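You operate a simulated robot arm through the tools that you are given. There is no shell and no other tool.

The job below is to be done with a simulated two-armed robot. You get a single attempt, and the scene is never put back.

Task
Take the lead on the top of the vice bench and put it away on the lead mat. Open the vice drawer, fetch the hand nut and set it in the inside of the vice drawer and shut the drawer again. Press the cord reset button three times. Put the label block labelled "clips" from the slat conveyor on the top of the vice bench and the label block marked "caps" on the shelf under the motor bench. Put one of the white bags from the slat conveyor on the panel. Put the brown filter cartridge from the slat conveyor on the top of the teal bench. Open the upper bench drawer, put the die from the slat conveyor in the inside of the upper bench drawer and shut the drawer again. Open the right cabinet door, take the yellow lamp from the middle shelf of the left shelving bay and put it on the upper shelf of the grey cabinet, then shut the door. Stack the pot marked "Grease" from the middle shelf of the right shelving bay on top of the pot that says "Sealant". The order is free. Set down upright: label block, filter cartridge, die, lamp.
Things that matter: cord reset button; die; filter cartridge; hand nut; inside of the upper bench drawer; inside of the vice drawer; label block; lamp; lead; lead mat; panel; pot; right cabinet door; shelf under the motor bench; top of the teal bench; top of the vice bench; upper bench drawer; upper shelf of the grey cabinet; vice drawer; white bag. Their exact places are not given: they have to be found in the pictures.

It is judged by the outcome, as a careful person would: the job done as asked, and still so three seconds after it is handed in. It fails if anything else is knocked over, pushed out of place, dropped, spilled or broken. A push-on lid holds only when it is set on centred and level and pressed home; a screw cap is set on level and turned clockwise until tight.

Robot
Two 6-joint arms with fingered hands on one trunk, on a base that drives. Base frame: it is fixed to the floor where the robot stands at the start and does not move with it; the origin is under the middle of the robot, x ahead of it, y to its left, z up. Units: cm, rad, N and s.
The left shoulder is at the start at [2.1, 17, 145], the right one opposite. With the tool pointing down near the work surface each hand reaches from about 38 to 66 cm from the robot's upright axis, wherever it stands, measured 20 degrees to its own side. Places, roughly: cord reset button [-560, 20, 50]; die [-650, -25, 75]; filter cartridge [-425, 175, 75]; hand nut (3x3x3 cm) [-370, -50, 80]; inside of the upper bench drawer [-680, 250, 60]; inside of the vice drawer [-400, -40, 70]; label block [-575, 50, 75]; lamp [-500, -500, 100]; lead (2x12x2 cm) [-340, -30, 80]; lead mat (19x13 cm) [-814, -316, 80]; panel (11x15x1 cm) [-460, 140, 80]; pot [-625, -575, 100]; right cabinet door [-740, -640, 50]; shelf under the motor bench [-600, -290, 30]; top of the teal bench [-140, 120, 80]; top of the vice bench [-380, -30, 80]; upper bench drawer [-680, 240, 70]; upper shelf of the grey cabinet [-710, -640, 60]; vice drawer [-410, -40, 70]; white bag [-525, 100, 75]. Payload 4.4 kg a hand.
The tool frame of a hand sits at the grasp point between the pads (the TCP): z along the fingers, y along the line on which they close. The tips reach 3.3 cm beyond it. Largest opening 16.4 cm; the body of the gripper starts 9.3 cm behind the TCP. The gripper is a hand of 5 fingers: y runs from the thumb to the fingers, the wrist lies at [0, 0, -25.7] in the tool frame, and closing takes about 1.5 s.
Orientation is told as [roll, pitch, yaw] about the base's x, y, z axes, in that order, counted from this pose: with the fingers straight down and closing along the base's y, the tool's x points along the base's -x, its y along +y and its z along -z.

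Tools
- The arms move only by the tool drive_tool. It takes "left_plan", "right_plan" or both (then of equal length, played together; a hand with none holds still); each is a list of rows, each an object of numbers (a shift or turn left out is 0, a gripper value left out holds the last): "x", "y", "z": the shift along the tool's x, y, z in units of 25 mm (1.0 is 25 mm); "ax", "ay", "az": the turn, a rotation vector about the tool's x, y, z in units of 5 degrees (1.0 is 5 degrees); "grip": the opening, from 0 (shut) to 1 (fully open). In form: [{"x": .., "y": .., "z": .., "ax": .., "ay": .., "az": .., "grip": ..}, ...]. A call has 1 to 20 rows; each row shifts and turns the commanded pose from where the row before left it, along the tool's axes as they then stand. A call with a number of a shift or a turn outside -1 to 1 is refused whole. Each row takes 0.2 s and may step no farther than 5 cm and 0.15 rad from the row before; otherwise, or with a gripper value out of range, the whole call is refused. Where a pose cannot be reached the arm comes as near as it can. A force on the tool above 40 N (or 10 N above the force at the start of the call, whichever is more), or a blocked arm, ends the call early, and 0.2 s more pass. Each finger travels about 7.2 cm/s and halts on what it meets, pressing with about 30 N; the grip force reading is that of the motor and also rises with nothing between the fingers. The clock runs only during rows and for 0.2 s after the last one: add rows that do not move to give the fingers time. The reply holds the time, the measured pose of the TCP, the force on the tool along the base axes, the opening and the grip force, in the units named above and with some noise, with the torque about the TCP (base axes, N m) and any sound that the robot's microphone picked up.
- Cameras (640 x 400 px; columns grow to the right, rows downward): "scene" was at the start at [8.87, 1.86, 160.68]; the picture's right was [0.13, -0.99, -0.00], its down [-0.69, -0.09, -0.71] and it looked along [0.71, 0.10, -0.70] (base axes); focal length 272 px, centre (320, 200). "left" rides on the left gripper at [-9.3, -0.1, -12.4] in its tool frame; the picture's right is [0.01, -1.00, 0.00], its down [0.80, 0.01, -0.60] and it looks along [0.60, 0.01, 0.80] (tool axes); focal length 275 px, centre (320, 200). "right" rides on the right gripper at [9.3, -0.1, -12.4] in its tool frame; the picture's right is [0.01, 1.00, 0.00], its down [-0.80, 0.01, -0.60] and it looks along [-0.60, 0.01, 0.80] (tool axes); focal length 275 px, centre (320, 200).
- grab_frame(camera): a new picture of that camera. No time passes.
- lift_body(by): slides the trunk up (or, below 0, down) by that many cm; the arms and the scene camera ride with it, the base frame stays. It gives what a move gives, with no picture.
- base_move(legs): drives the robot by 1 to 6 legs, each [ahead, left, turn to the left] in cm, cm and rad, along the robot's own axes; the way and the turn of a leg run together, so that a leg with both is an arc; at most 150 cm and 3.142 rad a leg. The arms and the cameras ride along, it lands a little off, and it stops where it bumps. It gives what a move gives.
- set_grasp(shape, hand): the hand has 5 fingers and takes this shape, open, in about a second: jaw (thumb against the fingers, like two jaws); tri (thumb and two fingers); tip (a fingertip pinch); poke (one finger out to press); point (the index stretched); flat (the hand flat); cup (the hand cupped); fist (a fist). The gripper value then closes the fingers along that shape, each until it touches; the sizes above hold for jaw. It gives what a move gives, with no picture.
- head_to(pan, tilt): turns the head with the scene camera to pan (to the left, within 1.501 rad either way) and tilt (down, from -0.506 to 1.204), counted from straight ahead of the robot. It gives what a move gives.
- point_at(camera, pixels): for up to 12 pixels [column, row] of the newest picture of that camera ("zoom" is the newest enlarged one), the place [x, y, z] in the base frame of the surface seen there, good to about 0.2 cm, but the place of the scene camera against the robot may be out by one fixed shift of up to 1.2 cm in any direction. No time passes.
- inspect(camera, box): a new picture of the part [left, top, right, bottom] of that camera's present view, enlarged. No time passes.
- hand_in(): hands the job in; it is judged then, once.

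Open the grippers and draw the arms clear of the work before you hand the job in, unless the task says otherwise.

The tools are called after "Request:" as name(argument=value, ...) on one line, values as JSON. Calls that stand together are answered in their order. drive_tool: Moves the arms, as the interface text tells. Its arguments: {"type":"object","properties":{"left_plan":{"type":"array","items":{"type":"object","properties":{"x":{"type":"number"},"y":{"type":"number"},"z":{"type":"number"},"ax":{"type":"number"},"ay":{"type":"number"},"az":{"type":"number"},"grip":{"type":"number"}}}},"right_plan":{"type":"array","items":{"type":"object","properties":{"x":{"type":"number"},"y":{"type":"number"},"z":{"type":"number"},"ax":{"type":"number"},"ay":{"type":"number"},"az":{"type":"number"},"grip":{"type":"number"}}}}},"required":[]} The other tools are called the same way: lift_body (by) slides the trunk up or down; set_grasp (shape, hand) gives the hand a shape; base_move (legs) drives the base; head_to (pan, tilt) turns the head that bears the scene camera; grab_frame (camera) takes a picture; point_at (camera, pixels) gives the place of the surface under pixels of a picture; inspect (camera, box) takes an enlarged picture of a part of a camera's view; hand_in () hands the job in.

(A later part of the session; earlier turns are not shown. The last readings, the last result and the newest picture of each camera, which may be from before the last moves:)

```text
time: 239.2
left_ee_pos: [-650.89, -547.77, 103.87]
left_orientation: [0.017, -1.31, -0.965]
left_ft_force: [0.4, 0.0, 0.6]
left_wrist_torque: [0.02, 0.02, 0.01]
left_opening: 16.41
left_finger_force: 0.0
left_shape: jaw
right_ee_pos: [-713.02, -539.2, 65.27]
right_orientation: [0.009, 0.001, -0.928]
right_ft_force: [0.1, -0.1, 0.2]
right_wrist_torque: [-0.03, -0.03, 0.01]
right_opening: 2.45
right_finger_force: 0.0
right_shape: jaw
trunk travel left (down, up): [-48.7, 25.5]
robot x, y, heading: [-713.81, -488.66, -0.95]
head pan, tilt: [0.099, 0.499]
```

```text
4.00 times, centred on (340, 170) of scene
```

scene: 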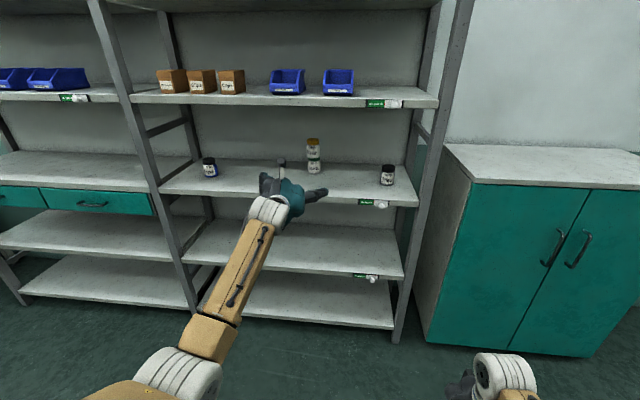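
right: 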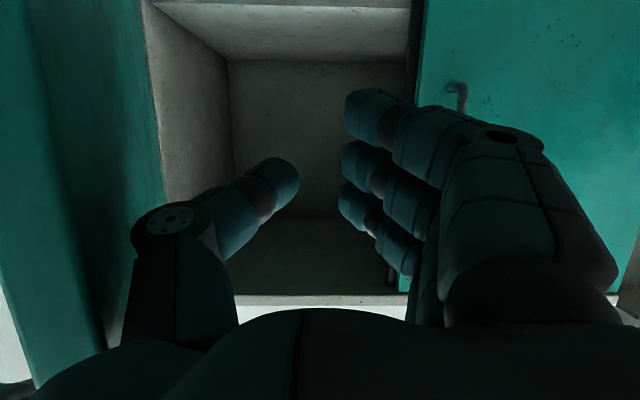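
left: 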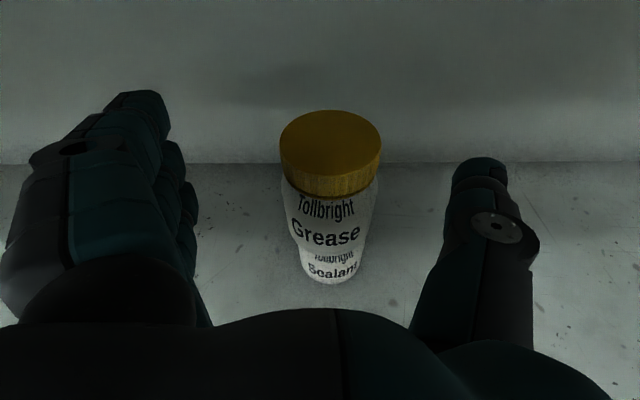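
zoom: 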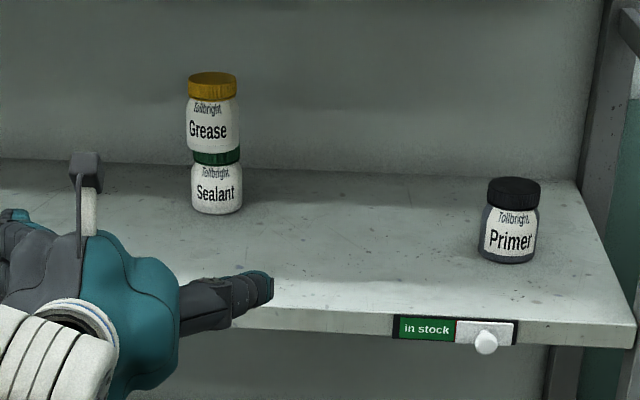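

Pots are stacked and nothing else moved. I fold the left hand down again before turning.

Request:
drive_tool(left_plan=[{"x": 0.7, "z": -0.1, "ay": 0.75}, {"x": 0.86, "z": -0.09, "ay": 0.75}, {"x": 0.88, "z": -0.075, "ay": 0.75}, {"x": 0.89, "z": -0.06, "ay": 0.75}, {"x": 0.9, "z": -0.045, "ay": 0.75}, {"x": 0.91, "z": -0.03, "ay": 0.75}, {"x": 0.92, "z": -0.01, "ay": 0.75}, {"x": 0.925, "z": 0.01, "ay": 0.75}, {"x": 0.93, "z": 0.03, "ay": 0.75}, {"x": 0.93, "z": 0.05, "ay": 0.75}, {"x": 0.93, "z": 0.07, "ay": 0.75}, {"x": 0.925, "z": 0.085, "ay": 0.75}, {"x": 0.92, "z": 0.1, "ay": 0.75}, {"x": 0.91, "z": 0.12, "ay": 0.75}, {"x": 0.9, "z": 0.135, "ay": 0.75}, {"x": 0.89, "z": 0.15, "ay": 0.75}, {"x": 0.88, "z": 0.165, "ay": 0.75}, {"x": 0.87, "z": 0.18, "ay": 0.75}, {"x": 0.85, "z": 0.19, "ay": 0.75}, {"x": 0.83, "z": 0.2, "ay": 0.75}])

Request:
lift_body(by=18)

Request:
head_to(pan=-1.5, tilt=0.4)

Request:
grab_frame(camera="scene")

```text
time: 243.4
left_ee_pos: [-669.16, -521.69, 74.59]
left_orientation: [0.003, 0.001, -0.95]
left_ft_force: [-0.4, 0.0, 0.3]
left_wrist_torque: [-0.01, 0.02, -0.03]
left_opening: 16.4
left_finger_force: 0.2
left_shape: jaw
right_ee_pos: [-713.01, -539.26, 65.32]
right_orientation: [0.009, 0.002, -0.928]
right_ft_force: [-0.2, 0.0, 0.4]
right_wrist_torque: [0.0, 0.01, 0.05]
right_opening: 2.45
right_finger_force: 0.0
right_shape: jaw
trunk travel left (down, up): [-48.7, 25.5]
robot x, y, heading: [-713.96, -488.9, -0.948]
head pan, tilt: [0.099, 0.499]
```

```text
time: 245.4
left_ee_pos: [-669.34, -521.76, 92.54]
left_orientation: [0.005, -0.001, -0.95]
left_ft_force: [-0.2, 0.2, 0.6]
left_wrist_torque: [-0.03, -0.02, 0.03]
left_opening: 16.39
left_finger_force: 0.0
left_shape: jaw
right_ee_pos: [-712.99, -539.18, 83.27]
right_orientation: [0.009, 0.001, -0.929]
right_ft_force: [0.7, 0.0, -0.3]
right_wrist_torque: [0.04, 0.02, -0.02]
right_opening: 2.44
right_finger_force: 0.1
right_shape: jaw
trunk travel left (down, up): [-66.7, 7.5]
robot x, y, heading: [-713.63, -488.69, -0.947]
head pan, tilt: [0.099, 0.499]
```

```text
time: 247.1
left_ee_pos: [-669.29, -521.89, 92.61]
left_orientation: [0.005, -0.002, -0.949]
left_ft_force: [-0.2, -0.6, -0.2]
left_wrist_torque: [-0.04, 0.0, -0.05]
left_opening: 16.42
left_finger_force: 0.0
left_shape: jaw
right_ee_pos: [-713.05, -539.24, 83.25]
right_orientation: [0.009, 0.002, -0.929]
right_ft_force: [-0.4, -0.5, 0.1]
right_wrist_torque: [-0.01, -0.01, -0.03]
right_opening: 2.45
right_finger_force: 0.1
right_shape: jaw
trunk travel left (down, up): [-66.7, 7.5]
robot x, y, heading: [-713.94, -488.69, -0.953]
head pan, tilt: [-1.499, 0.4]
```

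```text
taken
```

scene: 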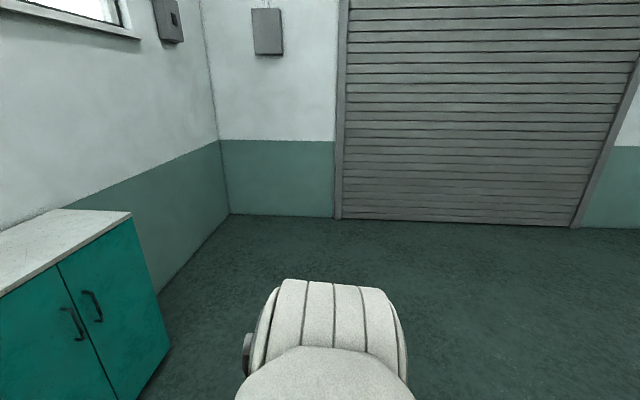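

There is a wide space by the roller door. I turn right to face down the aisle and look right around the end of the motor bench.

Request:
base_move(legs=[[0, 0, -1.58]])

Request:
head_to(pan=-0.7, tilt=0.35)

Request:
grab_frame(camera="scene")

Request:
head_to(pan=-1.5, tilt=0.45)

Request:
grab_frame(camera="scene")

```text
time: 251.3
left_ee_pos: [-747.2, -533.09, 92.55]
left_orientation: [0.006, -0.004, -2.529]
left_ft_force: [0.7, -0.5, 0.1]
left_wrist_torque: [-0.03, 0.01, -0.03]
left_opening: 16.41
left_finger_force: 0.0
left_shape: jaw
right_ee_pos: [-764.25, -489.25, 83.24]
right_orientation: [0.009, 0.002, -2.506]
right_ft_force: [-0.5, 0.1, -1.0]
right_wrist_torque: [0.0, 0.03, -0.03]
right_opening: 2.41
right_finger_force: 0.1
right_shape: jaw
trunk travel left (down, up): [-66.7, 7.5]
robot x, y, heading: [-713.9, -488.81, -2.536]
head pan, tilt: [-1.499, 0.4]
```

```text
time: 252.4
left_ee_pos: [-747.15, -533.22, 92.63]
left_orientation: [0.005, -0.001, -2.526]
left_ft_force: [-0.2, 0.0, -0.1]
left_wrist_torque: [0.0, 0.01, -0.01]
left_opening: 16.4
left_finger_force: 0.0
left_shape: jaw
right_ee_pos: [-764.18, -489.26, 83.28]
right_orientation: [0.008, 0.0, -2.507]
right_ft_force: [0.5, 0.2, -0.3]
right_wrist_torque: [0.05, 0.02, 0.0]
right_opening: 2.39
right_finger_force: 0.1
right_shape: jaw
trunk travel left (down, up): [-66.7, 7.5]
robot x, y, heading: [-713.93, -488.96, -2.527]
head pan, tilt: [-0.7, 0.351]
```

```text
taken
```

scene: 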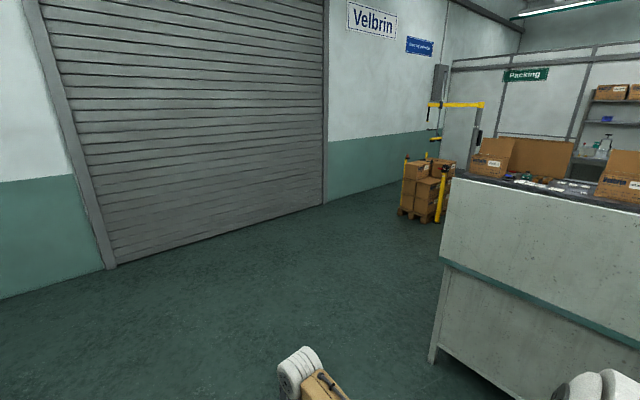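

```text
time: 253.6
left_ee_pos: [-747.09, -533.13, 92.54]
left_orientation: [0.004, -0.003, -2.526]
left_ft_force: [-0.4, 0.0, -0.1]
left_wrist_torque: [0.0, 0.01, 0.01]
left_opening: 16.4
left_finger_force: 0.1
left_shape: jaw
right_ee_pos: [-764.36, -489.21, 83.31]
right_orientation: [0.009, 0.002, -2.505]
right_ft_force: [-1.0, -0.9, 0.3]
right_wrist_torque: [0.0, 0.0, -0.04]
right_opening: 2.42
right_finger_force: 0.0
right_shape: jaw
trunk travel left (down, up): [-66.7, 7.5]
robot x, y, heading: [-713.47, -488.47, -2.528]
head pan, tilt: [-1.499, 0.45]
```

```text
taken
```

scene: 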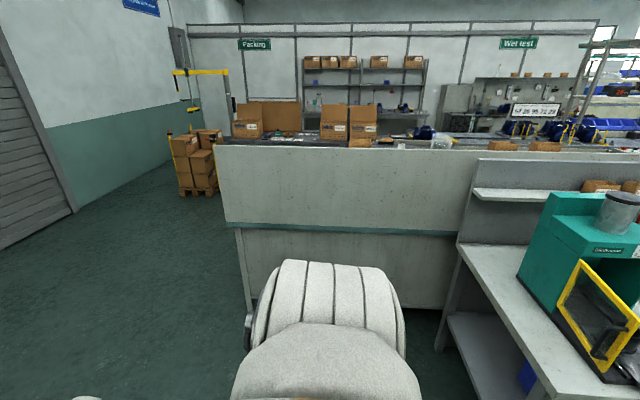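

The bench row ends near column 240 in this view; a pallet of boxes stands beyond. I measure the passage.

Request:
point_at(camera="scene", pixels=[[247, 300], [222, 150], [440, 335], [195, 190], [185, 190], [217, 185], [200, 140], [230, 250], [500, 265], [455, 245], [350, 290], [150, 230]])

```text
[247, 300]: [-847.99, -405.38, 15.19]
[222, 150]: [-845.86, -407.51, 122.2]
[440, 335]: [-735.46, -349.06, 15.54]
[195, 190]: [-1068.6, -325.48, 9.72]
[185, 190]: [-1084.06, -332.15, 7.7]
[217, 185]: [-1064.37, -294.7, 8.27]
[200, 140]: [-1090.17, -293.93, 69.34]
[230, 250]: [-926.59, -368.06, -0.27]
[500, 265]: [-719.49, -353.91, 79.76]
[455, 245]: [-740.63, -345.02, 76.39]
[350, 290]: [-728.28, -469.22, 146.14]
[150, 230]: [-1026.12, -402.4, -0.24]
```

The row's far corner is at u≈927, w≈152, and the pallet is farther at u≈1063, w≈343. I drive 120 cm ahead, turn right and go 120 cm, then look.

Request:
base_move(legs=[[120, 0, 0], [0, 0, -1.575], [110, 0, 0]])

Request:
head_to(pan=-0.3, tilt=0.45)

Request:
grab_frame(camera="scene")

Request:
point_at(camera="scene", pixels=[[320, 300], [320, 200], [400, 200], [480, 200], [200, 200], [450, 250], [400, 160], [520, 160], [250, 160], [330, 160]])

```text
time: 268.7
left_ee_pos: [-917.98, -434.4, 92.46]
left_orientation: [0.006, 0.0, 2.181]
left_ft_force: [0.0, 0.5, 0.3]
left_wrist_torque: [-0.01, -0.01, 0.01]
left_opening: 16.42
left_finger_force: 0.0
left_shape: jaw
right_ee_pos: [-874.12, -417.27, 83.18]
right_orientation: [0.009, 0.002, 2.201]
right_ft_force: [-0.1, 0.3, -0.4]
right_wrist_torque: [-0.03, -0.01, -0.01]
right_opening: 2.43
right_finger_force: 0.0
right_shape: jaw
trunk travel left (down, up): [-66.7, 7.5]
robot x, y, heading: [-873.93, -467.68, 2.179]
head pan, tilt: [-1.499, 0.45]
```

```text
time: 270.1
left_ee_pos: [-917.99, -434.3, 92.66]
left_orientation: [0.005, -0.002, 2.182]
left_ft_force: [0.2, 0.3, -0.1]
left_wrist_torque: [-0.01, 0.03, -0.01]
left_opening: 16.38
left_finger_force: 0.1
left_shape: jaw
right_ee_pos: [-874.06, -417.39, 83.33]
right_orientation: [0.009, 0.003, 2.201]
right_ft_force: [0.3, 0.2, 0.2]
right_wrist_torque: [0.01, -0.03, 0.03]
right_opening: 2.43
right_finger_force: 0.1
right_shape: jaw
trunk travel left (down, up): [-66.7, 7.5]
robot x, y, heading: [-874.17, -467.89, 2.177]
head pan, tilt: [-0.3, 0.45]
```

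```text
taken
```

scene: 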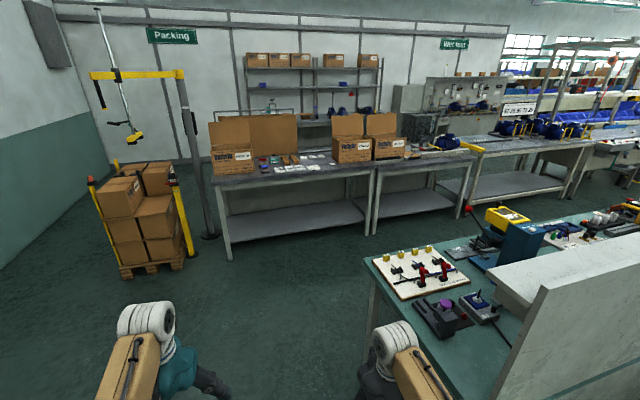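

```text
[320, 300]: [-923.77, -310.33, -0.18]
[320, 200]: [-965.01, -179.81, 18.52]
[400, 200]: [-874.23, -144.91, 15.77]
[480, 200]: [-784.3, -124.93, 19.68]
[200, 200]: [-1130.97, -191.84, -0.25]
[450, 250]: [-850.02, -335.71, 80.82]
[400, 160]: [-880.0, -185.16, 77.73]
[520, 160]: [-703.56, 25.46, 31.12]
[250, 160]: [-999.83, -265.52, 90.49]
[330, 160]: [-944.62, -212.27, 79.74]
```

I see a teal-topped bench on the right with connector boards, and packing benches across. I measure the near bench's corners and the aisle.

Request:
point_at(camera="scene", pixels=[[370, 262], [375, 330], [460, 240], [600, 215], [545, 285], [230, 260], [210, 185], [420, 165], [380, 230], [470, 210], [560, 200], [640, 200]])

Request:
inspect(camera="scene", box=[360, 190, 640, 365])

```text
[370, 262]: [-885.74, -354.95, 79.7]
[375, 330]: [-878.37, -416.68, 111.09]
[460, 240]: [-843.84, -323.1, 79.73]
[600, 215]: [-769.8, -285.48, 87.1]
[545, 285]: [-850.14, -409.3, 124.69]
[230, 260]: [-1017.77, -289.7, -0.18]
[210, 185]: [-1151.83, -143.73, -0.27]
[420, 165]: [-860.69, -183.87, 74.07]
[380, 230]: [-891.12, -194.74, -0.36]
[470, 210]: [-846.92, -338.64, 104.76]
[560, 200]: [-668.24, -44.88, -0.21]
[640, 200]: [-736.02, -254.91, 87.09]
```

```text
2.29 times, centred on (500, 278) of scene
```

zoom: 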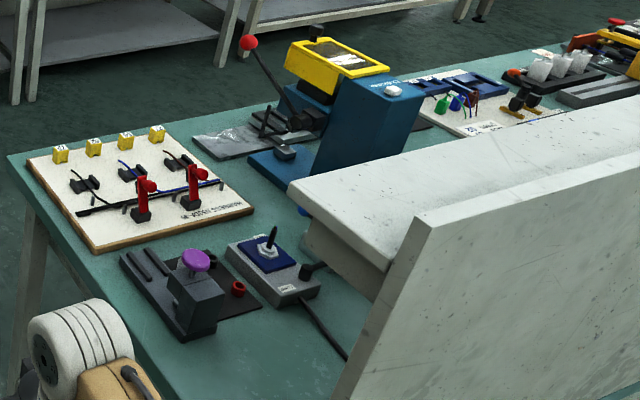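

Aisle B lies between w≈214 and w≈343. I drive 153 cm ahead into its centre and turn right to face along it.

Request:
base_move(legs=[[100, 0, 0], [54, 0, 0], [0, 0, -1.571]])

Request:
head_to(pan=0.0, tilt=0.4)

Request:
grab_frame(camera="scene")

Request:
head_to(pan=-0.7, tilt=0.5)

Request:
grab_frame(camera="scene")

```text
time: 281.8
left_ee_pos: [-929.01, -296.8, 92.58]
left_orientation: [0.005, -0.001, 0.617]
left_ft_force: [1.3, 0.0, -0.1]
left_wrist_torque: [-0.01, -0.03, 0.0]
left_opening: 16.4
left_finger_force: 0.0
left_shape: jaw
right_ee_pos: [-911.79, -340.59, 83.27]
right_orientation: [0.009, 0.001, 0.638]
right_ft_force: [-0.5, 0.2, 1.3]
right_wrist_torque: [-0.01, -0.03, -0.02]
right_opening: 2.45
right_finger_force: 0.1
right_shape: jaw
trunk travel left (down, up): [-66.7, 7.5]
robot x, y, heading: [-962.31, -341.57, 0.611]
head pan, tilt: [-0.3, 0.45]
```

```text
time: 282.6
left_ee_pos: [-929.16, -296.87, 92.59]
left_orientation: [0.006, 0.0, 0.615]
left_ft_force: [0.6, 0.2, 0.2]
left_wrist_torque: [0.0, 0.01, -0.01]
left_opening: 16.37
left_finger_force: 0.0
left_shape: jaw
right_ee_pos: [-911.69, -340.62, 83.39]
right_orientation: [0.009, 0.001, 0.637]
right_ft_force: [-0.1, 1.0, 0.4]
right_wrist_torque: [0.0, 0.03, 0.03]
right_opening: 2.45
right_finger_force: 0.0
right_shape: jaw
trunk travel left (down, up): [-66.7, 7.5]
robot x, y, heading: [-961.76, -341.53, 0.616]
head pan, tilt: [0.0, 0.4]
```

```text
taken
```

scene: 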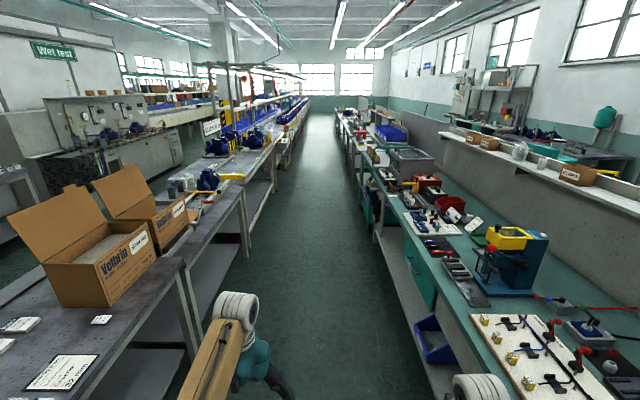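

```text
time: 283.7
left_ee_pos: [-929.03, -296.84, 92.61]
left_orientation: [0.006, -0.001, 0.616]
left_ft_force: [-1.0, -0.3, -1.3]
left_wrist_torque: [0.01, 0.02, -0.01]
left_opening: 16.39
left_finger_force: 0.1
left_shape: jaw
right_ee_pos: [-911.8, -340.56, 83.27]
right_orientation: [0.009, 0.001, 0.638]
right_ft_force: [0.2, 0.6, -0.3]
right_wrist_torque: [0.02, 0.0, -0.03]
right_opening: 2.42
right_finger_force: 0.1
right_shape: jaw
trunk travel left (down, up): [-66.7, 7.5]
robot x, y, heading: [-962.14, -341.38, 0.618]
head pan, tilt: [-0.7, 0.499]
```

```text
taken
```

scene: 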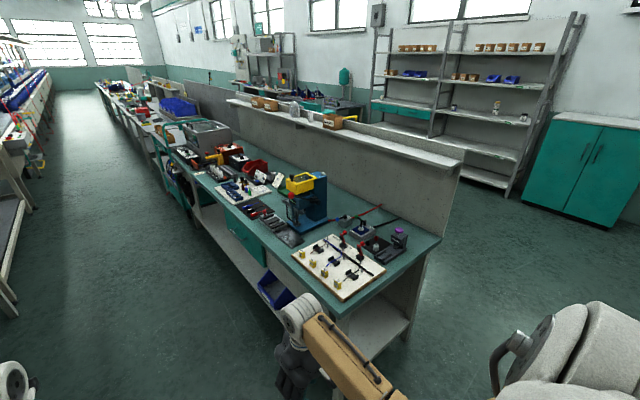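

I look for the lead mat near (-814,-316) on this bench.

Request:
inspect(camera="scene", box=[150, 110, 350, 260])

Request:
point_at(camera="zoom", pixels=[[290, 240], [220, 230], [280, 300], [370, 320], [260, 170], [480, 220], [430, 380], [330, 190], [200, 140], [350, 250], [120, 120], [60, 60]])

```text
2.67 times, centred on (250, 185) of scene
```

zoom: 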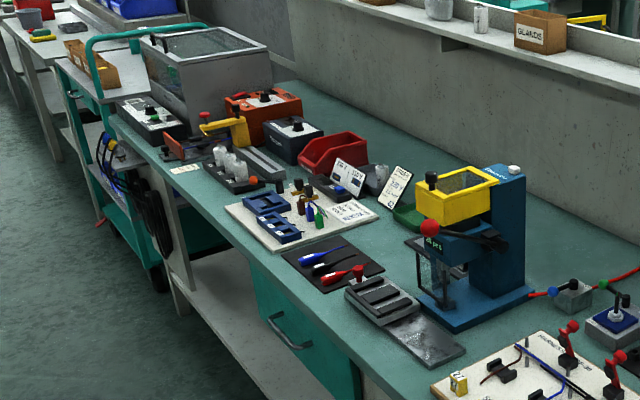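

```text
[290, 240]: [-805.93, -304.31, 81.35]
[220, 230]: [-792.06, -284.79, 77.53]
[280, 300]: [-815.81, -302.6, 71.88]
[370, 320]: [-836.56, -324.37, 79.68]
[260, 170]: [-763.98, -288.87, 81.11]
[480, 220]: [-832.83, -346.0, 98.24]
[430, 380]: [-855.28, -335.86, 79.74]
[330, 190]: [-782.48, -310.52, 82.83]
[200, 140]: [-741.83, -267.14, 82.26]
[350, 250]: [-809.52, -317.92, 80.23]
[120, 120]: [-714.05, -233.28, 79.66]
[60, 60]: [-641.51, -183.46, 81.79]
```

The black mat with blue, black and red leads at zoom (330,265) is the lead mat. I check how far the teal trolley sticks into the aisle.

Request:
point_at(camera="zoom", pixels=[[105, 160], [110, 210], [158, 285], [75, 95], [100, 220], [30, 130], [170, 200], [20, 60], [335, 265], [300, 250], [385, 270], [325, 290]])

```text
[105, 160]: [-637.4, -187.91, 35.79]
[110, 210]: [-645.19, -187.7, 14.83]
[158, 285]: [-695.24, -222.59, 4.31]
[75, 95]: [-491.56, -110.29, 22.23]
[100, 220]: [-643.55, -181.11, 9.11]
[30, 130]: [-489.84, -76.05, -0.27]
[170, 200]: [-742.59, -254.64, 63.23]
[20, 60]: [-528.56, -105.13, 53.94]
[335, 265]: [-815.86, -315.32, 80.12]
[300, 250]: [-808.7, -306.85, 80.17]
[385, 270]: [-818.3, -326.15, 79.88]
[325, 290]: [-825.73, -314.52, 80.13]
```

Nothing sticks out past w≈220, so the aisle is clear. I drive about 6 m along aisle B to the vice bench area.

Request:
base_move(legs=[[0, 0, -0.008], [150, 0, 0], [150, 0, 0], [150, 0, 0]])

Request:
head_to(pan=0.0, tilt=0.5)

Request:
grab_frame(camera="scene")

```text
time: 305.5
left_ee_pos: [-561.32, -38.57, 92.58]
left_orientation: [0.005, -0.001, 0.616]
left_ft_force: [0.0, -0.3, -1.2]
left_wrist_torque: [-0.01, 0.03, -0.02]
left_opening: 16.37
left_finger_force: 0.1
left_shape: jaw
right_ee_pos: [-543.96, -82.4, 83.23]
right_orientation: [0.008, 0.001, 0.638]
right_ft_force: [0.7, -0.1, -0.2]
right_wrist_torque: [0.0, -0.01, -0.01]
right_opening: 2.43
right_finger_force: 0.1
right_shape: jaw
trunk travel left (down, up): [-66.7, 7.5]
robot x, y, heading: [-594.39, -83.1, 0.62]
head pan, tilt: [-0.7, 0.499]
```

```text
time: 306.6
left_ee_pos: [-561.28, -38.6, 92.61]
left_orientation: [0.007, -0.001, 0.617]
left_ft_force: [0.3, 0.3, 0.6]
left_wrist_torque: [0.0, 0.01, 0.02]
left_opening: 16.38
left_finger_force: 0.1
left_shape: jaw
right_ee_pos: [-543.97, -82.39, 83.22]
right_orientation: [0.009, 0.001, 0.637]
right_ft_force: [-0.8, -0.4, -1.1]
right_wrist_torque: [-0.02, -0.01, -0.02]
right_opening: 2.42
right_finger_force: 0.1
right_shape: jaw
trunk travel left (down, up): [-66.7, 7.5]
robot x, y, heading: [-594.27, -82.73, 0.613]
head pan, tilt: [0.0, 0.499]
```

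```text
taken
```

scene: 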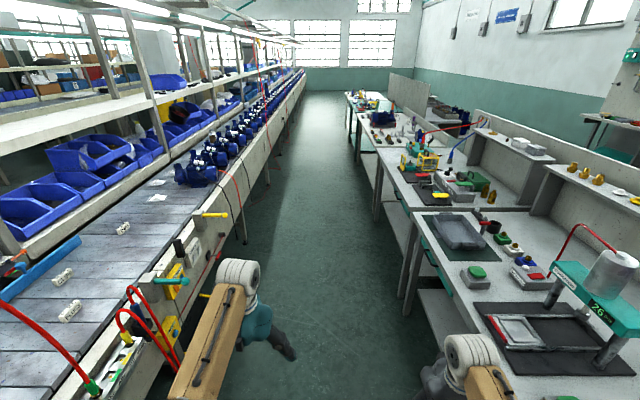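

The slat conveyor is on the left with label blocks at (62,278), (70,310), (123,228); there are handles and red cords on its front. I measure clearances and items.

Request:
point_at(camera="scene", pixels=[[215, 215], [205, 245], [170, 282], [185, 300], [240, 235], [62, 278], [70, 310], [123, 228], [150, 300], [200, 295], [410, 210], [405, 320]])

Request:
inspect(camera="scene", box=[0, 160, 260, 400])

Request:
inspect(camera="scene", box=[360, 90, 640, 300])

```text
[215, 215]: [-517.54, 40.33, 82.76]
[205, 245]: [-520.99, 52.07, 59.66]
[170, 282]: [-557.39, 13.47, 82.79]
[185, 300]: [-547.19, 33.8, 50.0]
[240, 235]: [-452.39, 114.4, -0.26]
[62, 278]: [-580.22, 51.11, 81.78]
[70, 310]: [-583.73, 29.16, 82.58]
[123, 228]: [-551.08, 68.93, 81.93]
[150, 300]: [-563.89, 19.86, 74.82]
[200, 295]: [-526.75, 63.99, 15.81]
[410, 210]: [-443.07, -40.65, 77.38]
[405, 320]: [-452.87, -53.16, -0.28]
```

```text
1.67 times, centred on (130, 280) of scene
```

zoom: 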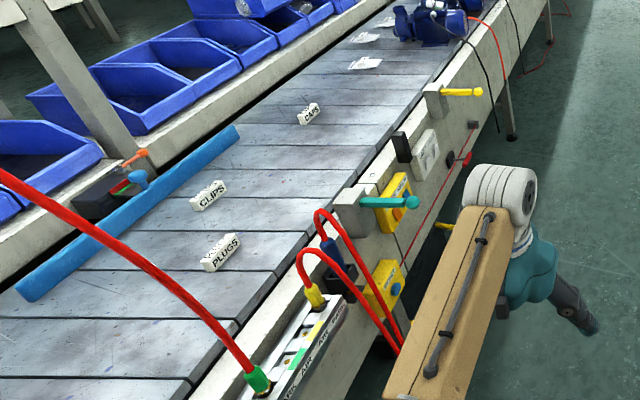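

```text
1.90 times, centred on (500, 195) of scene
```

zoom: 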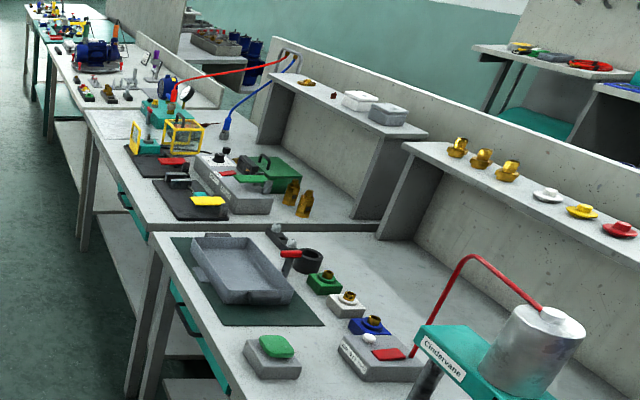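

CLIPS, CAPS and PLUGS blocks are readable. I first go on to the vice bench (u≈330): drive ahead 190 cm with the trunk raised for clearance.

Request:
lift_body(by=7)

Request:
base_move(legs=[[0, 0, -0.01], [150, 0, 0], [35, 0, 0]])

Request:
head_to(pan=-1.0, tilt=0.7)

Request:
grab_frame(camera="scene")

Request:
head_to(pan=0.9, tilt=0.6)

Request:
grab_frame(camera="scene")

```text
time: 307.6
left_ee_pos: [-561.37, -38.66, 99.53]
left_orientation: [0.006, 0.0, 0.615]
left_ft_force: [-0.3, -0.5, 0.9]
left_wrist_torque: [0.0, 0.01, -0.01]
left_opening: 16.39
left_finger_force: 0.0
left_shape: jaw
right_ee_pos: [-543.96, -82.4, 90.17]
right_orientation: [0.009, 0.002, 0.639]
right_ft_force: [-0.5, 0.0, -0.2]
right_wrist_torque: [-0.02, 0.01, -0.01]
right_opening: 2.44
right_finger_force: 0.0
right_shape: jaw
trunk travel left (down, up): [-73.7, 0.5]
robot x, y, heading: [-594.42, -82.65, 0.616]
head pan, tilt: [0.0, 0.499]
```

```text
time: 317.3
left_ee_pos: [-406.4, 64.25, 99.55]
left_orientation: [0.006, -0.001, 0.586]
left_ft_force: [0.0, -0.1, -0.3]
left_wrist_torque: [0.0, -0.02, 0.03]
left_opening: 16.4
left_finger_force: 0.1
left_shape: jaw
right_ee_pos: [-390.36, 20.04, 90.23]
right_orientation: [0.009, 0.0, 0.606]
right_ft_force: [-0.6, 0.6, -0.3]
right_wrist_torque: [0.01, 0.03, 0.05]
right_opening: 2.42
right_finger_force: 0.1
right_shape: jaw
trunk travel left (down, up): [-73.7, 0.5]
robot x, y, heading: [-440.74, 20.89, 0.586]
head pan, tilt: [0.0, 0.499]
```

```text
time: 318.5
left_ee_pos: [-406.35, 64.25, 99.56]
left_orientation: [0.006, 0.0, 0.587]
left_ft_force: [-0.2, -0.5, -0.4]
left_wrist_torque: [-0.01, -0.03, -0.02]
left_opening: 16.37
left_finger_force: 0.0
left_shape: jaw
right_ee_pos: [-390.48, 19.94, 90.3]
right_orientation: [0.008, 0.001, 0.606]
right_ft_force: [0.3, -0.3, -1.3]
right_wrist_torque: [-0.04, 0.02, -0.04]
right_opening: 2.47
right_finger_force: 0.2
right_shape: jaw
trunk travel left (down, up): [-73.7, 0.5]
robot x, y, heading: [-440.75, 20.75, 0.586]
head pan, tilt: [-1.0, 0.7]
```

```text
taken
```

scene: 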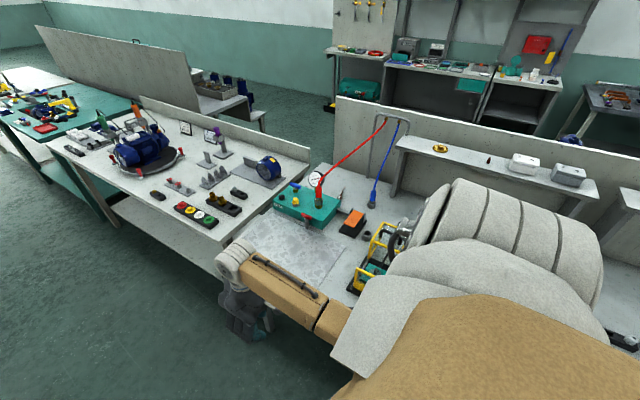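

```text
time: 320.4
left_ee_pos: [-406.43, 64.22, 99.53]
left_orientation: [0.006, 0.001, 0.589]
left_ft_force: [-0.6, -0.4, -0.7]
left_wrist_torque: [-0.01, -0.03, 0.02]
left_opening: 16.38
left_finger_force: 0.0
left_shape: jaw
right_ee_pos: [-390.53, 19.86, 90.25]
right_orientation: [0.009, 0.001, 0.608]
right_ft_force: [0.0, 1.0, -0.2]
right_wrist_torque: [0.03, 0.01, 0.0]
right_opening: 2.41
right_finger_force: 0.1
right_shape: jaw
trunk travel left (down, up): [-73.7, 0.5]
robot x, y, heading: [-440.8, 20.77, 0.585]
head pan, tilt: [0.901, 0.6]
```

```text
taken
```

scene: 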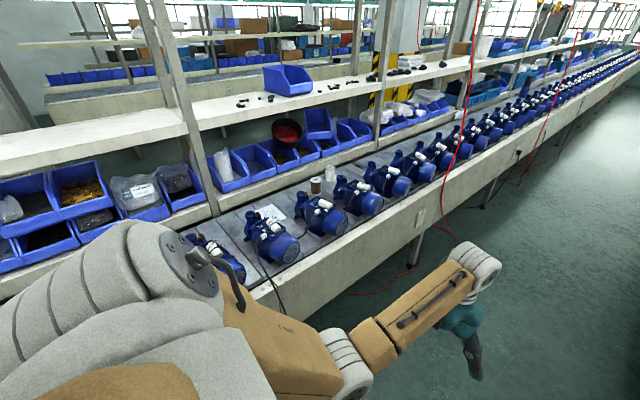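

I shift a little left and turn right to face the vice bench.

Request:
base_move(legs=[[0, 8, 0], [0, 0, -1.551]])

Request:
head_to(pan=0.0, tilt=0.7)

Request:
grab_frame(camera="scene")

```text
time: 325.3
left_ee_pos: [-401.4, -6.2, 99.65]
left_orientation: [0.003, 0.0, -0.967]
left_ft_force: [-0.9, -0.2, 0.4]
left_wrist_torque: [-0.01, -0.03, -0.02]
left_opening: 16.38
left_finger_force: 0.1
left_shape: jaw
right_ee_pos: [-445.44, -22.86, 90.25]
right_orientation: [0.009, 0.002, -0.947]
right_ft_force: [-0.1, 1.0, -0.1]
right_wrist_torque: [-0.02, 0.0, -0.02]
right_opening: 2.45
right_finger_force: 0.1
right_shape: jaw
trunk travel left (down, up): [-73.7, 0.5]
robot x, y, heading: [-445.16, 27.46, -0.965]
head pan, tilt: [0.901, 0.6]
```

```text
time: 326.5
left_ee_pos: [-401.29, -6.25, 99.59]
left_orientation: [0.005, 0.0, -0.966]
left_ft_force: [-0.9, 0.4, -0.2]
left_wrist_torque: [0.01, 0.01, 0.03]
left_opening: 16.39
left_finger_force: 0.1
left_shape: jaw
right_ee_pos: [-445.4, -22.95, 90.28]
right_orientation: [0.009, 0.002, -0.946]
right_ft_force: [0.0, 0.8, 0.1]
right_wrist_torque: [-0.01, 0.0, -0.01]
right_opening: 2.43
right_finger_force: 0.0
right_shape: jaw
trunk travel left (down, up): [-73.7, 0.5]
robot x, y, heading: [-445.22, 27.54, -0.967]
head pan, tilt: [0.0, 0.7]
```

```text
taken
```

scene: 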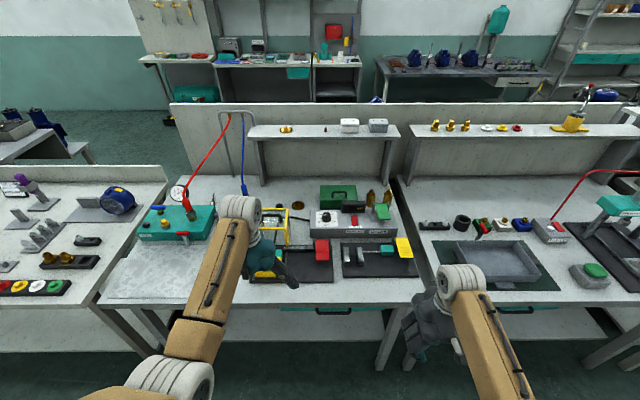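

The vice bench is straight ahead with a drawer handle at (335,311). I zoom in to find the hand nut and the lead.

Request:
inspect(camera="scene", box=[230, 170, 430, 320])

Request:
inspect(camera="scene", box=[90, 100, 310, 250])

```text
2.67 times, centred on (330, 245) of scene
```

zoom: 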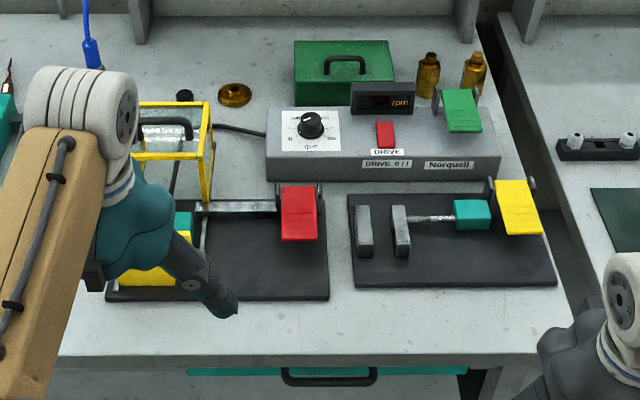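

```text
2.67 times, centred on (200, 175) of scene
```

zoom: 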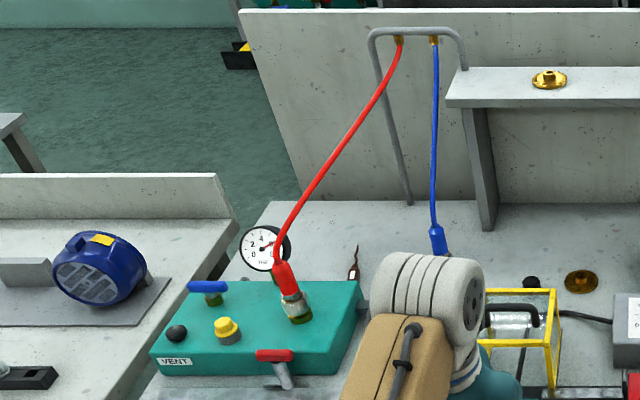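

Candidates: a brown pointed lead at zoom (353,262), a black nut at zoom (532,283) and a gold flanged nut at (582,282). I measure them.

Request:
point_at(camera="zoom", pixels=[[353, 270], [357, 250], [532, 283], [582, 282], [549, 78], [437, 235], [300, 305], [450, 210], [360, 280]])

Request:
inspect(camera="scene", box=[200, 170, 310, 250])

```text
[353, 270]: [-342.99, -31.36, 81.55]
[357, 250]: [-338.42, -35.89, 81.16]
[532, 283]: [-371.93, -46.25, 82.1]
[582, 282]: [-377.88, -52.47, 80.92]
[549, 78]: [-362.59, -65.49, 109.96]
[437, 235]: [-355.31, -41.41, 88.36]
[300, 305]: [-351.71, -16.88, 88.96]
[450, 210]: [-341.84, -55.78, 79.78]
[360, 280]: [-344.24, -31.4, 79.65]
```

```text
5.00 times, centred on (255, 210) of scene
```

zoom: 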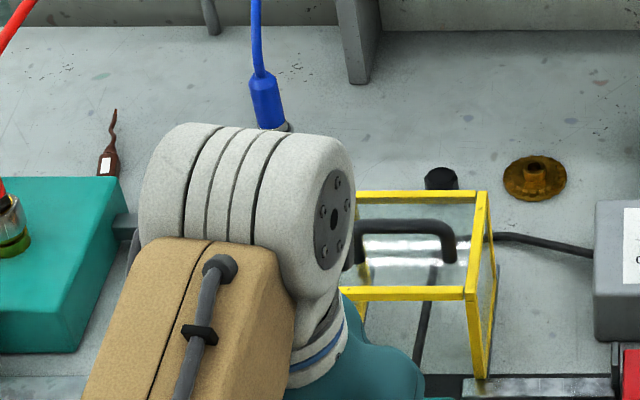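

Rounded coordinates match: the black nut at (-372,-46) is the hand nut, and the brown lead is at (-341,-33). My left hand blocks the view, so I move it 20 cm left and look again.

Request:
drive_tool(left_plan=[{"y": 1}, {"y": 1}, {"y": 1}, {"y": 1}, {"y": 1}, {"y": 1}, {"y": 1}, {"y": 1}])

Request:
inspect(camera="scene", box=[200, 160, 360, 300])

```text
time: 328.3
left_ee_pos: [-384.85, 5.11, 99.67]
left_orientation: [0.004, -0.002, -0.967]
left_ft_force: [-1.2, 0.8, -0.5]
left_wrist_torque: [0.0, 0.03, 0.03]
left_opening: 16.38
left_finger_force: 0.1
left_shape: jaw
right_ee_pos: [-445.36, -22.94, 90.17]
right_orientation: [0.009, 0.002, -0.949]
right_ft_force: [-1.1, -0.1, 0.2]
right_wrist_torque: [-0.04, -0.03, 0.02]
right_opening: 2.45
right_finger_force: 0.1
right_shape: jaw
trunk travel left (down, up): [-73.7, 0.5]
robot x, y, heading: [-444.91, 27.48, -0.967]
head pan, tilt: [0.0, 0.7]
```

```text
2.86 times, centred on (280, 230) of scene
```

zoom: 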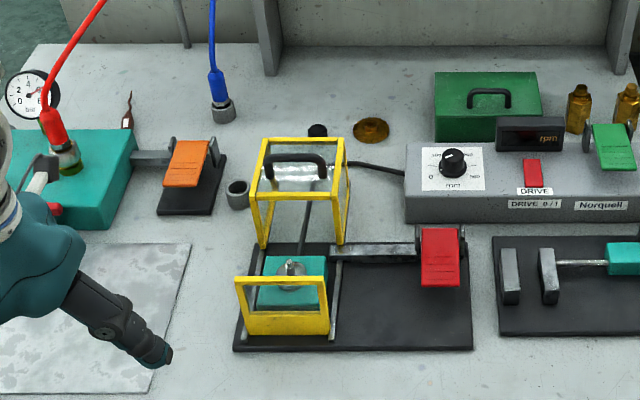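

I measure the ring at (237,193), the black nut (317,130), the guard frame and the drawer handle.

Request:
point_at(camera="zoom", pixels=[[237, 203], [317, 126], [317, 135], [370, 125], [262, 140], [345, 140], [258, 195], [335, 195], [295, 160], [127, 120], [129, 95], [190, 60]])

Request:
inspect(camera="scene", box=[290, 190, 350, 230])

Request:
point_at(camera="scene", pixels=[[335, 311], [318, 309], [352, 308], [335, 305], [300, 309], [380, 309], [340, 300], [380, 330], [320, 285], [415, 300], [115, 300]])

```text
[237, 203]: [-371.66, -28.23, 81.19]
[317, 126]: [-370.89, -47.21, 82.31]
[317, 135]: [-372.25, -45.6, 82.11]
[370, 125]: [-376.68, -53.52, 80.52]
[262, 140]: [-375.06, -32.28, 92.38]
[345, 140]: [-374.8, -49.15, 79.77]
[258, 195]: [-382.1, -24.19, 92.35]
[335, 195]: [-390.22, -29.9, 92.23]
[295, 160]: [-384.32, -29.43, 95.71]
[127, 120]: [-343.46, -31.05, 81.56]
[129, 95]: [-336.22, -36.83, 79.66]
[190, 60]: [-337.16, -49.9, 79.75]
```

```text
10.00 times, centred on (320, 210) of scene
```

zoom: 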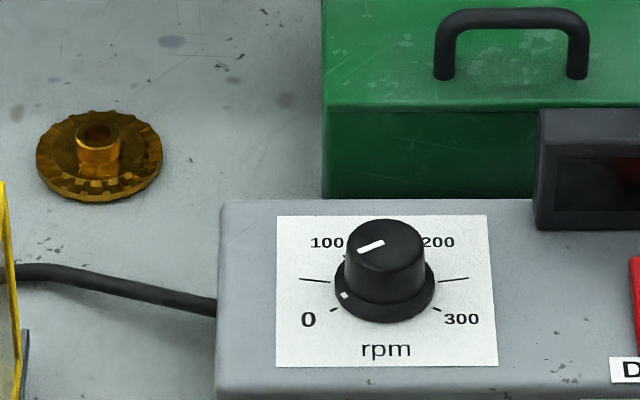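

```text
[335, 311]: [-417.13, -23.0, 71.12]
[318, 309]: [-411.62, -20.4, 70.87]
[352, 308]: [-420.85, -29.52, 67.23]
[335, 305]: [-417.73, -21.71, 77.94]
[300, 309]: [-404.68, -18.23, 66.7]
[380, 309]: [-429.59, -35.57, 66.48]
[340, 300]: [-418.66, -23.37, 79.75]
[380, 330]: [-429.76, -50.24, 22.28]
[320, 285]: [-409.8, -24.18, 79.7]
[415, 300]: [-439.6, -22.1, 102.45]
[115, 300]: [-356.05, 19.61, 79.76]
```

The hand nut stands 14 cm behind the guard box, with a gear 8 cm to its right. I'll reach from above with a lowered shoulder: first raise both hands well up, then lower the trunk.

Request:
drive_tool(left_plan=[{"z": -1}, {"z": -1}, {"z": -1}, {"z": -1}, {"z": -1}, {"z": -1}, {"z": -1}, {"z": -1}, {"z": -1}, {"z": -1}, {"z": -1}, {"z": -1}, {"z": -1}, {"z": -1}, {"z": -1}, {"z": -1}, {}, {}, {}], right_plan=[{"z": -1, "x": -0.2}, {"z": -1, "x": -0.2}, {"z": -1, "x": -0.2}, {"z": -1, "x": -0.2}, {"z": -1, "x": -0.2}, {"z": -1, "x": -0.2}, {"z": -1, "x": -0.2}, {"z": -1, "x": -0.2}, {"z": -1, "x": -0.2}, {"z": -1, "x": -0.2}, {"z": -1, "x": -0.2}, {"z": -1, "x": -0.2}, {"z": -1, "x": -0.2}, {"z": -1, "x": -0.2}, {"z": -1, "x": -0.2}, {"z": -1, "x": -0.2}, {"z": -1, "x": -0.2}, {"z": -1, "x": -0.2}, {}])

Request:
lift_body(by=-36)

Request:
grab_frame(camera="scene")

```text
time: 332.3
left_ee_pos: [-371.25, 0.37, 126.1]
left_orientation: [0.005, 0.0, -0.968]
left_ft_force: [-0.7, 0.0, -0.7]
left_wrist_torque: [0.01, -0.03, 0.0]
left_opening: 16.38
left_finger_force: 0.0
left_shape: jaw
left hand out of reach, approached as far as the arm can: row 4, 5, 6, 7, 8, 9, 10, 11, 12, 13, 14, 15, 16
right_ee_pos: [-441.01, -44.48, 116.77]
right_orientation: [0.01, 0.001, -0.949]
right_ft_force: [-0.3, -0.2, -0.7]
right_wrist_torque: [0.02, 0.0, 0.01]
right_opening: 2.42
right_finger_force: 0.0
right_shape: jaw
right hand out of reach, approached as far as the arm can: row 5, 6, 7, 8, 9, 10, 11, 12, 13, 14, 15, 16, 17, 18
trunk travel left (down, up): [-73.7, 0.5]
robot x, y, heading: [-445.49, 27.86, -0.972]
head pan, tilt: [0.0, 0.7]
```

```text
time: 335.0
left_ee_pos: [-371.35, 0.27, 91.53]
left_orientation: [0.005, 0.042, -0.967]
left_ft_force: [-0.3, -0.6, 0.7]
left_wrist_torque: [0.09, 0.01, 0.01]
left_opening: 16.38
left_finger_force: 0.1
left_shape: jaw
right_ee_pos: [-440.95, -44.46, 83.52]
right_orientation: [0.011, 0.026, -0.939]
right_ft_force: [-5.3, 8.9, 17.4]
right_wrist_torque: [-0.23, -0.87, 0.4]
right_opening: 2.51
right_finger_force: 0.0
right_shape: jaw
trunk travel left (down, up): [-41.9, 32.3]
robot x, y, heading: [-445.37, 27.67, -0.965]
head pan, tilt: [0.0, 0.7]
stopped: the force on the tool passed its limit at 51 N (the readings are from after the stop); the commanded pose is now the measured one
```

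```text
taken
```

scene: 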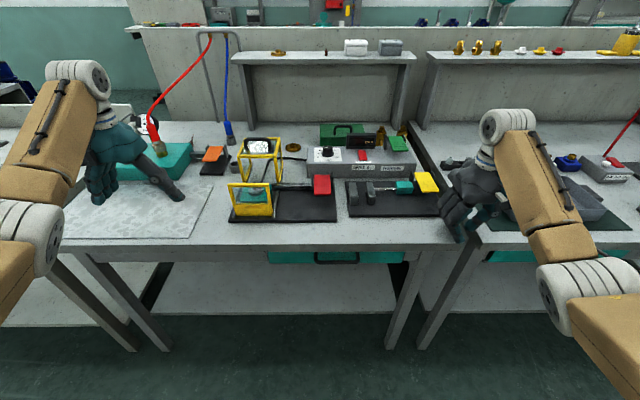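

The arms slid forward along their limit and the right fingertips touched the bench edge. I raise the trunk again 6 cm and check nothing was disturbed.

Request:
lift_body(by=6)

Request:
inspect(camera="scene", box=[340, 110, 640, 290])

```text
time: 336.0
left_ee_pos: [-371.05, 0.36, 97.36]
left_orientation: [0.002, 0.044, -0.968]
left_ft_force: [0.7, -0.3, 0.2]
left_wrist_torque: [0.0, -0.01, 0.0]
left_opening: 16.39
left_finger_force: 0.0
left_shape: jaw
right_ee_pos: [-440.93, -44.49, 89.04]
right_orientation: [0.011, 0.032, -0.942]
right_ft_force: [0.0, -0.5, 0.1]
right_wrist_torque: [0.03, 0.0, 0.01]
right_opening: 2.43
right_finger_force: 0.2
right_shape: jaw
trunk travel left (down, up): [-47.9, 26.3]
robot x, y, heading: [-445.42, 27.47, -0.97]
head pan, tilt: [0.0, 0.7]
```

```text
2.13 times, centred on (490, 200) of scene
```

zoom: 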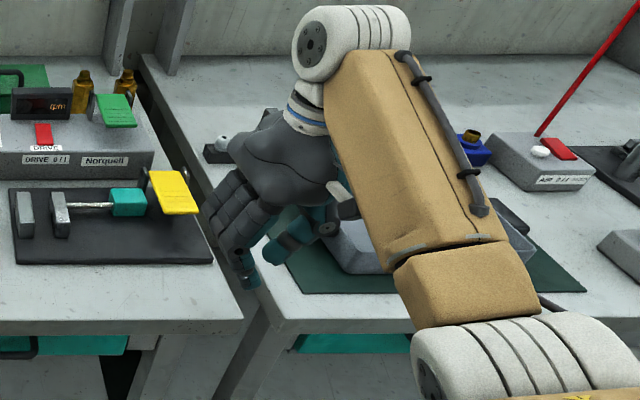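

Nothing was disturbed. I move the right hand back and out to my right side, in front of the bench edge, so it stays clear when I drive closer.

Request:
drive_tool(right_plan=[{"x": 0.9}, {"x": 0.9}, {"x": 0.9}, {"x": 0.9}, {"x": 0.9}, {"x": 0.9, "y": -0.5}, {"x": 0.9, "y": -0.5}, {"x": 0.9, "y": -0.5}, {"x": 0.9, "y": -0.5}, {"x": 0.9, "y": -0.5}, {"x": 0.9, "y": -0.5}])

Request:
grab_frame(camera="scene")

```text
time: 338.4
left_ee_pos: [-371.03, 0.36, 97.57]
left_orientation: [0.005, 0.041, -0.968]
left_ft_force: [0.2, 0.2, 1.4]
left_wrist_torque: [0.0, -0.02, -0.01]
left_opening: 16.4
left_finger_force: 0.0
left_shape: jaw
right_ee_pos: [-461.66, -33.34, 85.25]
right_orientation: [0.013, 0.031, -0.939]
right_ft_force: [-1.4, 0.3, 0.0]
right_wrist_torque: [0.04, 0.0, 0.01]
right_opening: 2.46
right_finger_force: 0.1
right_shape: jaw
right hand out of reach, approached as far as the arm can: row 1, 2, 3, 4, 5
trunk travel left (down, up): [-47.9, 26.3]
robot x, y, heading: [-445.3, 27.62, -0.967]
head pan, tilt: [0.0, 0.7]
```

```text
taken
```

scene: 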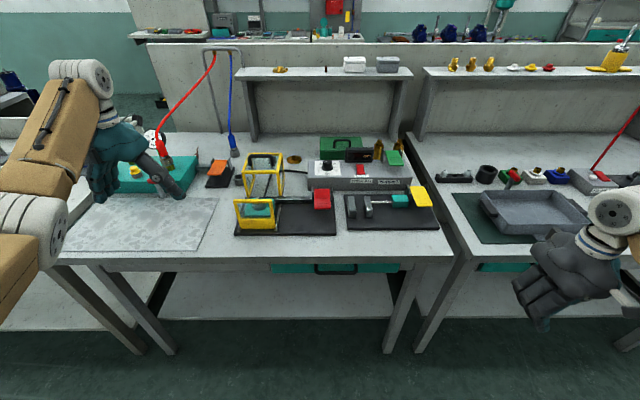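

Good. I draw it further back and a bit down, beside my body.

Request:
drive_tool(right_plan=[{"x": 0.8, "z": 0.6, "y": -0.3}, {"x": 0.8, "z": 0.6, "y": -0.3}, {"x": 0.8, "z": 0.6, "y": -0.3}, {"x": 0.8, "z": 0.6, "y": -0.3}, {"x": 0.8, "z": 0.6, "y": -0.3}, {"x": 0.8, "z": 0.6, "y": -0.3}, {"x": 0.8, "z": 0.6, "y": -0.3}, {"x": 0.8, "z": 0.6, "y": -0.3}, {"x": 0.8}])

Request:
grab_frame(camera="left")

```text
time: 340.4
left_ee_pos: [-371.16, 0.42, 97.53]
left_orientation: [0.003, 0.043, -0.968]
left_ft_force: [0.3, 0.6, 0.4]
left_wrist_torque: [-0.02, 0.01, -0.02]
left_opening: 16.39
left_finger_force: 0.1
left_shape: jaw
right_ee_pos: [-477.26, -21.96, 73.61]
right_orientation: [0.011, 0.029, -0.94]
right_ft_force: [0.2, 0.4, -0.2]
right_wrist_torque: [0.03, 0.05, -0.01]
right_opening: 2.39
right_finger_force: 0.1
right_shape: jaw
trunk travel left (down, up): [-47.9, 26.3]
robot x, y, heading: [-445.41, 27.53, -0.972]
head pan, tilt: [0.0, 0.7]
```

```text
taken
```

left: 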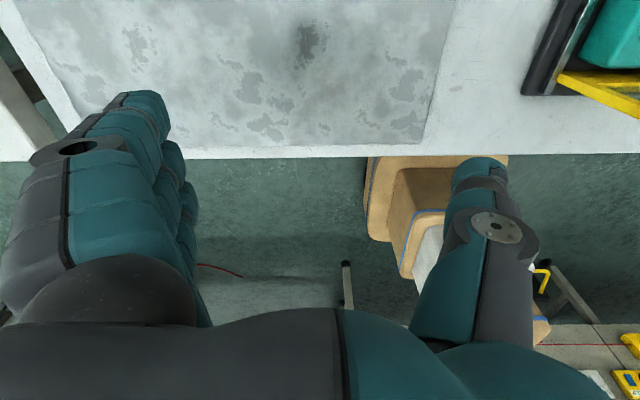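

Right hand is parked beside me. I measure the back shelf's front edge before bringing the left hand over the nut.

Request:
point_at(camera="scene", pixels=[[300, 77], [300, 72], [250, 78], [400, 76], [280, 69], [293, 160], [265, 165], [246, 172], [281, 172], [262, 153], [233, 150], [213, 60]])

Request:
inspect(camera="scene", box=[200, 120, 320, 220])

```text
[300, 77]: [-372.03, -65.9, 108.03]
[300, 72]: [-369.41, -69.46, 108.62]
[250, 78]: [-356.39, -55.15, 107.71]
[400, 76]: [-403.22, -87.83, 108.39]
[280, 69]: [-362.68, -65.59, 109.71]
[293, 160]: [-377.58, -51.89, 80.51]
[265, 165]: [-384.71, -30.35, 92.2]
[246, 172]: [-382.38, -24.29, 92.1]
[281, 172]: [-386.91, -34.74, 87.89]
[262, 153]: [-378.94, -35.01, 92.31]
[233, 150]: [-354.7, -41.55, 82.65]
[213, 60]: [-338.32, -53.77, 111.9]
```

```text
4.00 times, centred on (260, 170) of scene
```

zoom: 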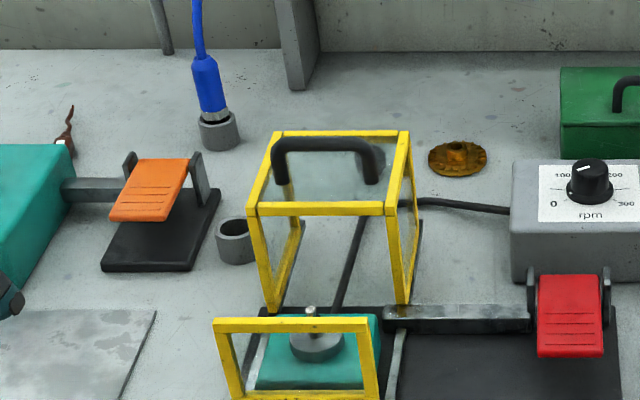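

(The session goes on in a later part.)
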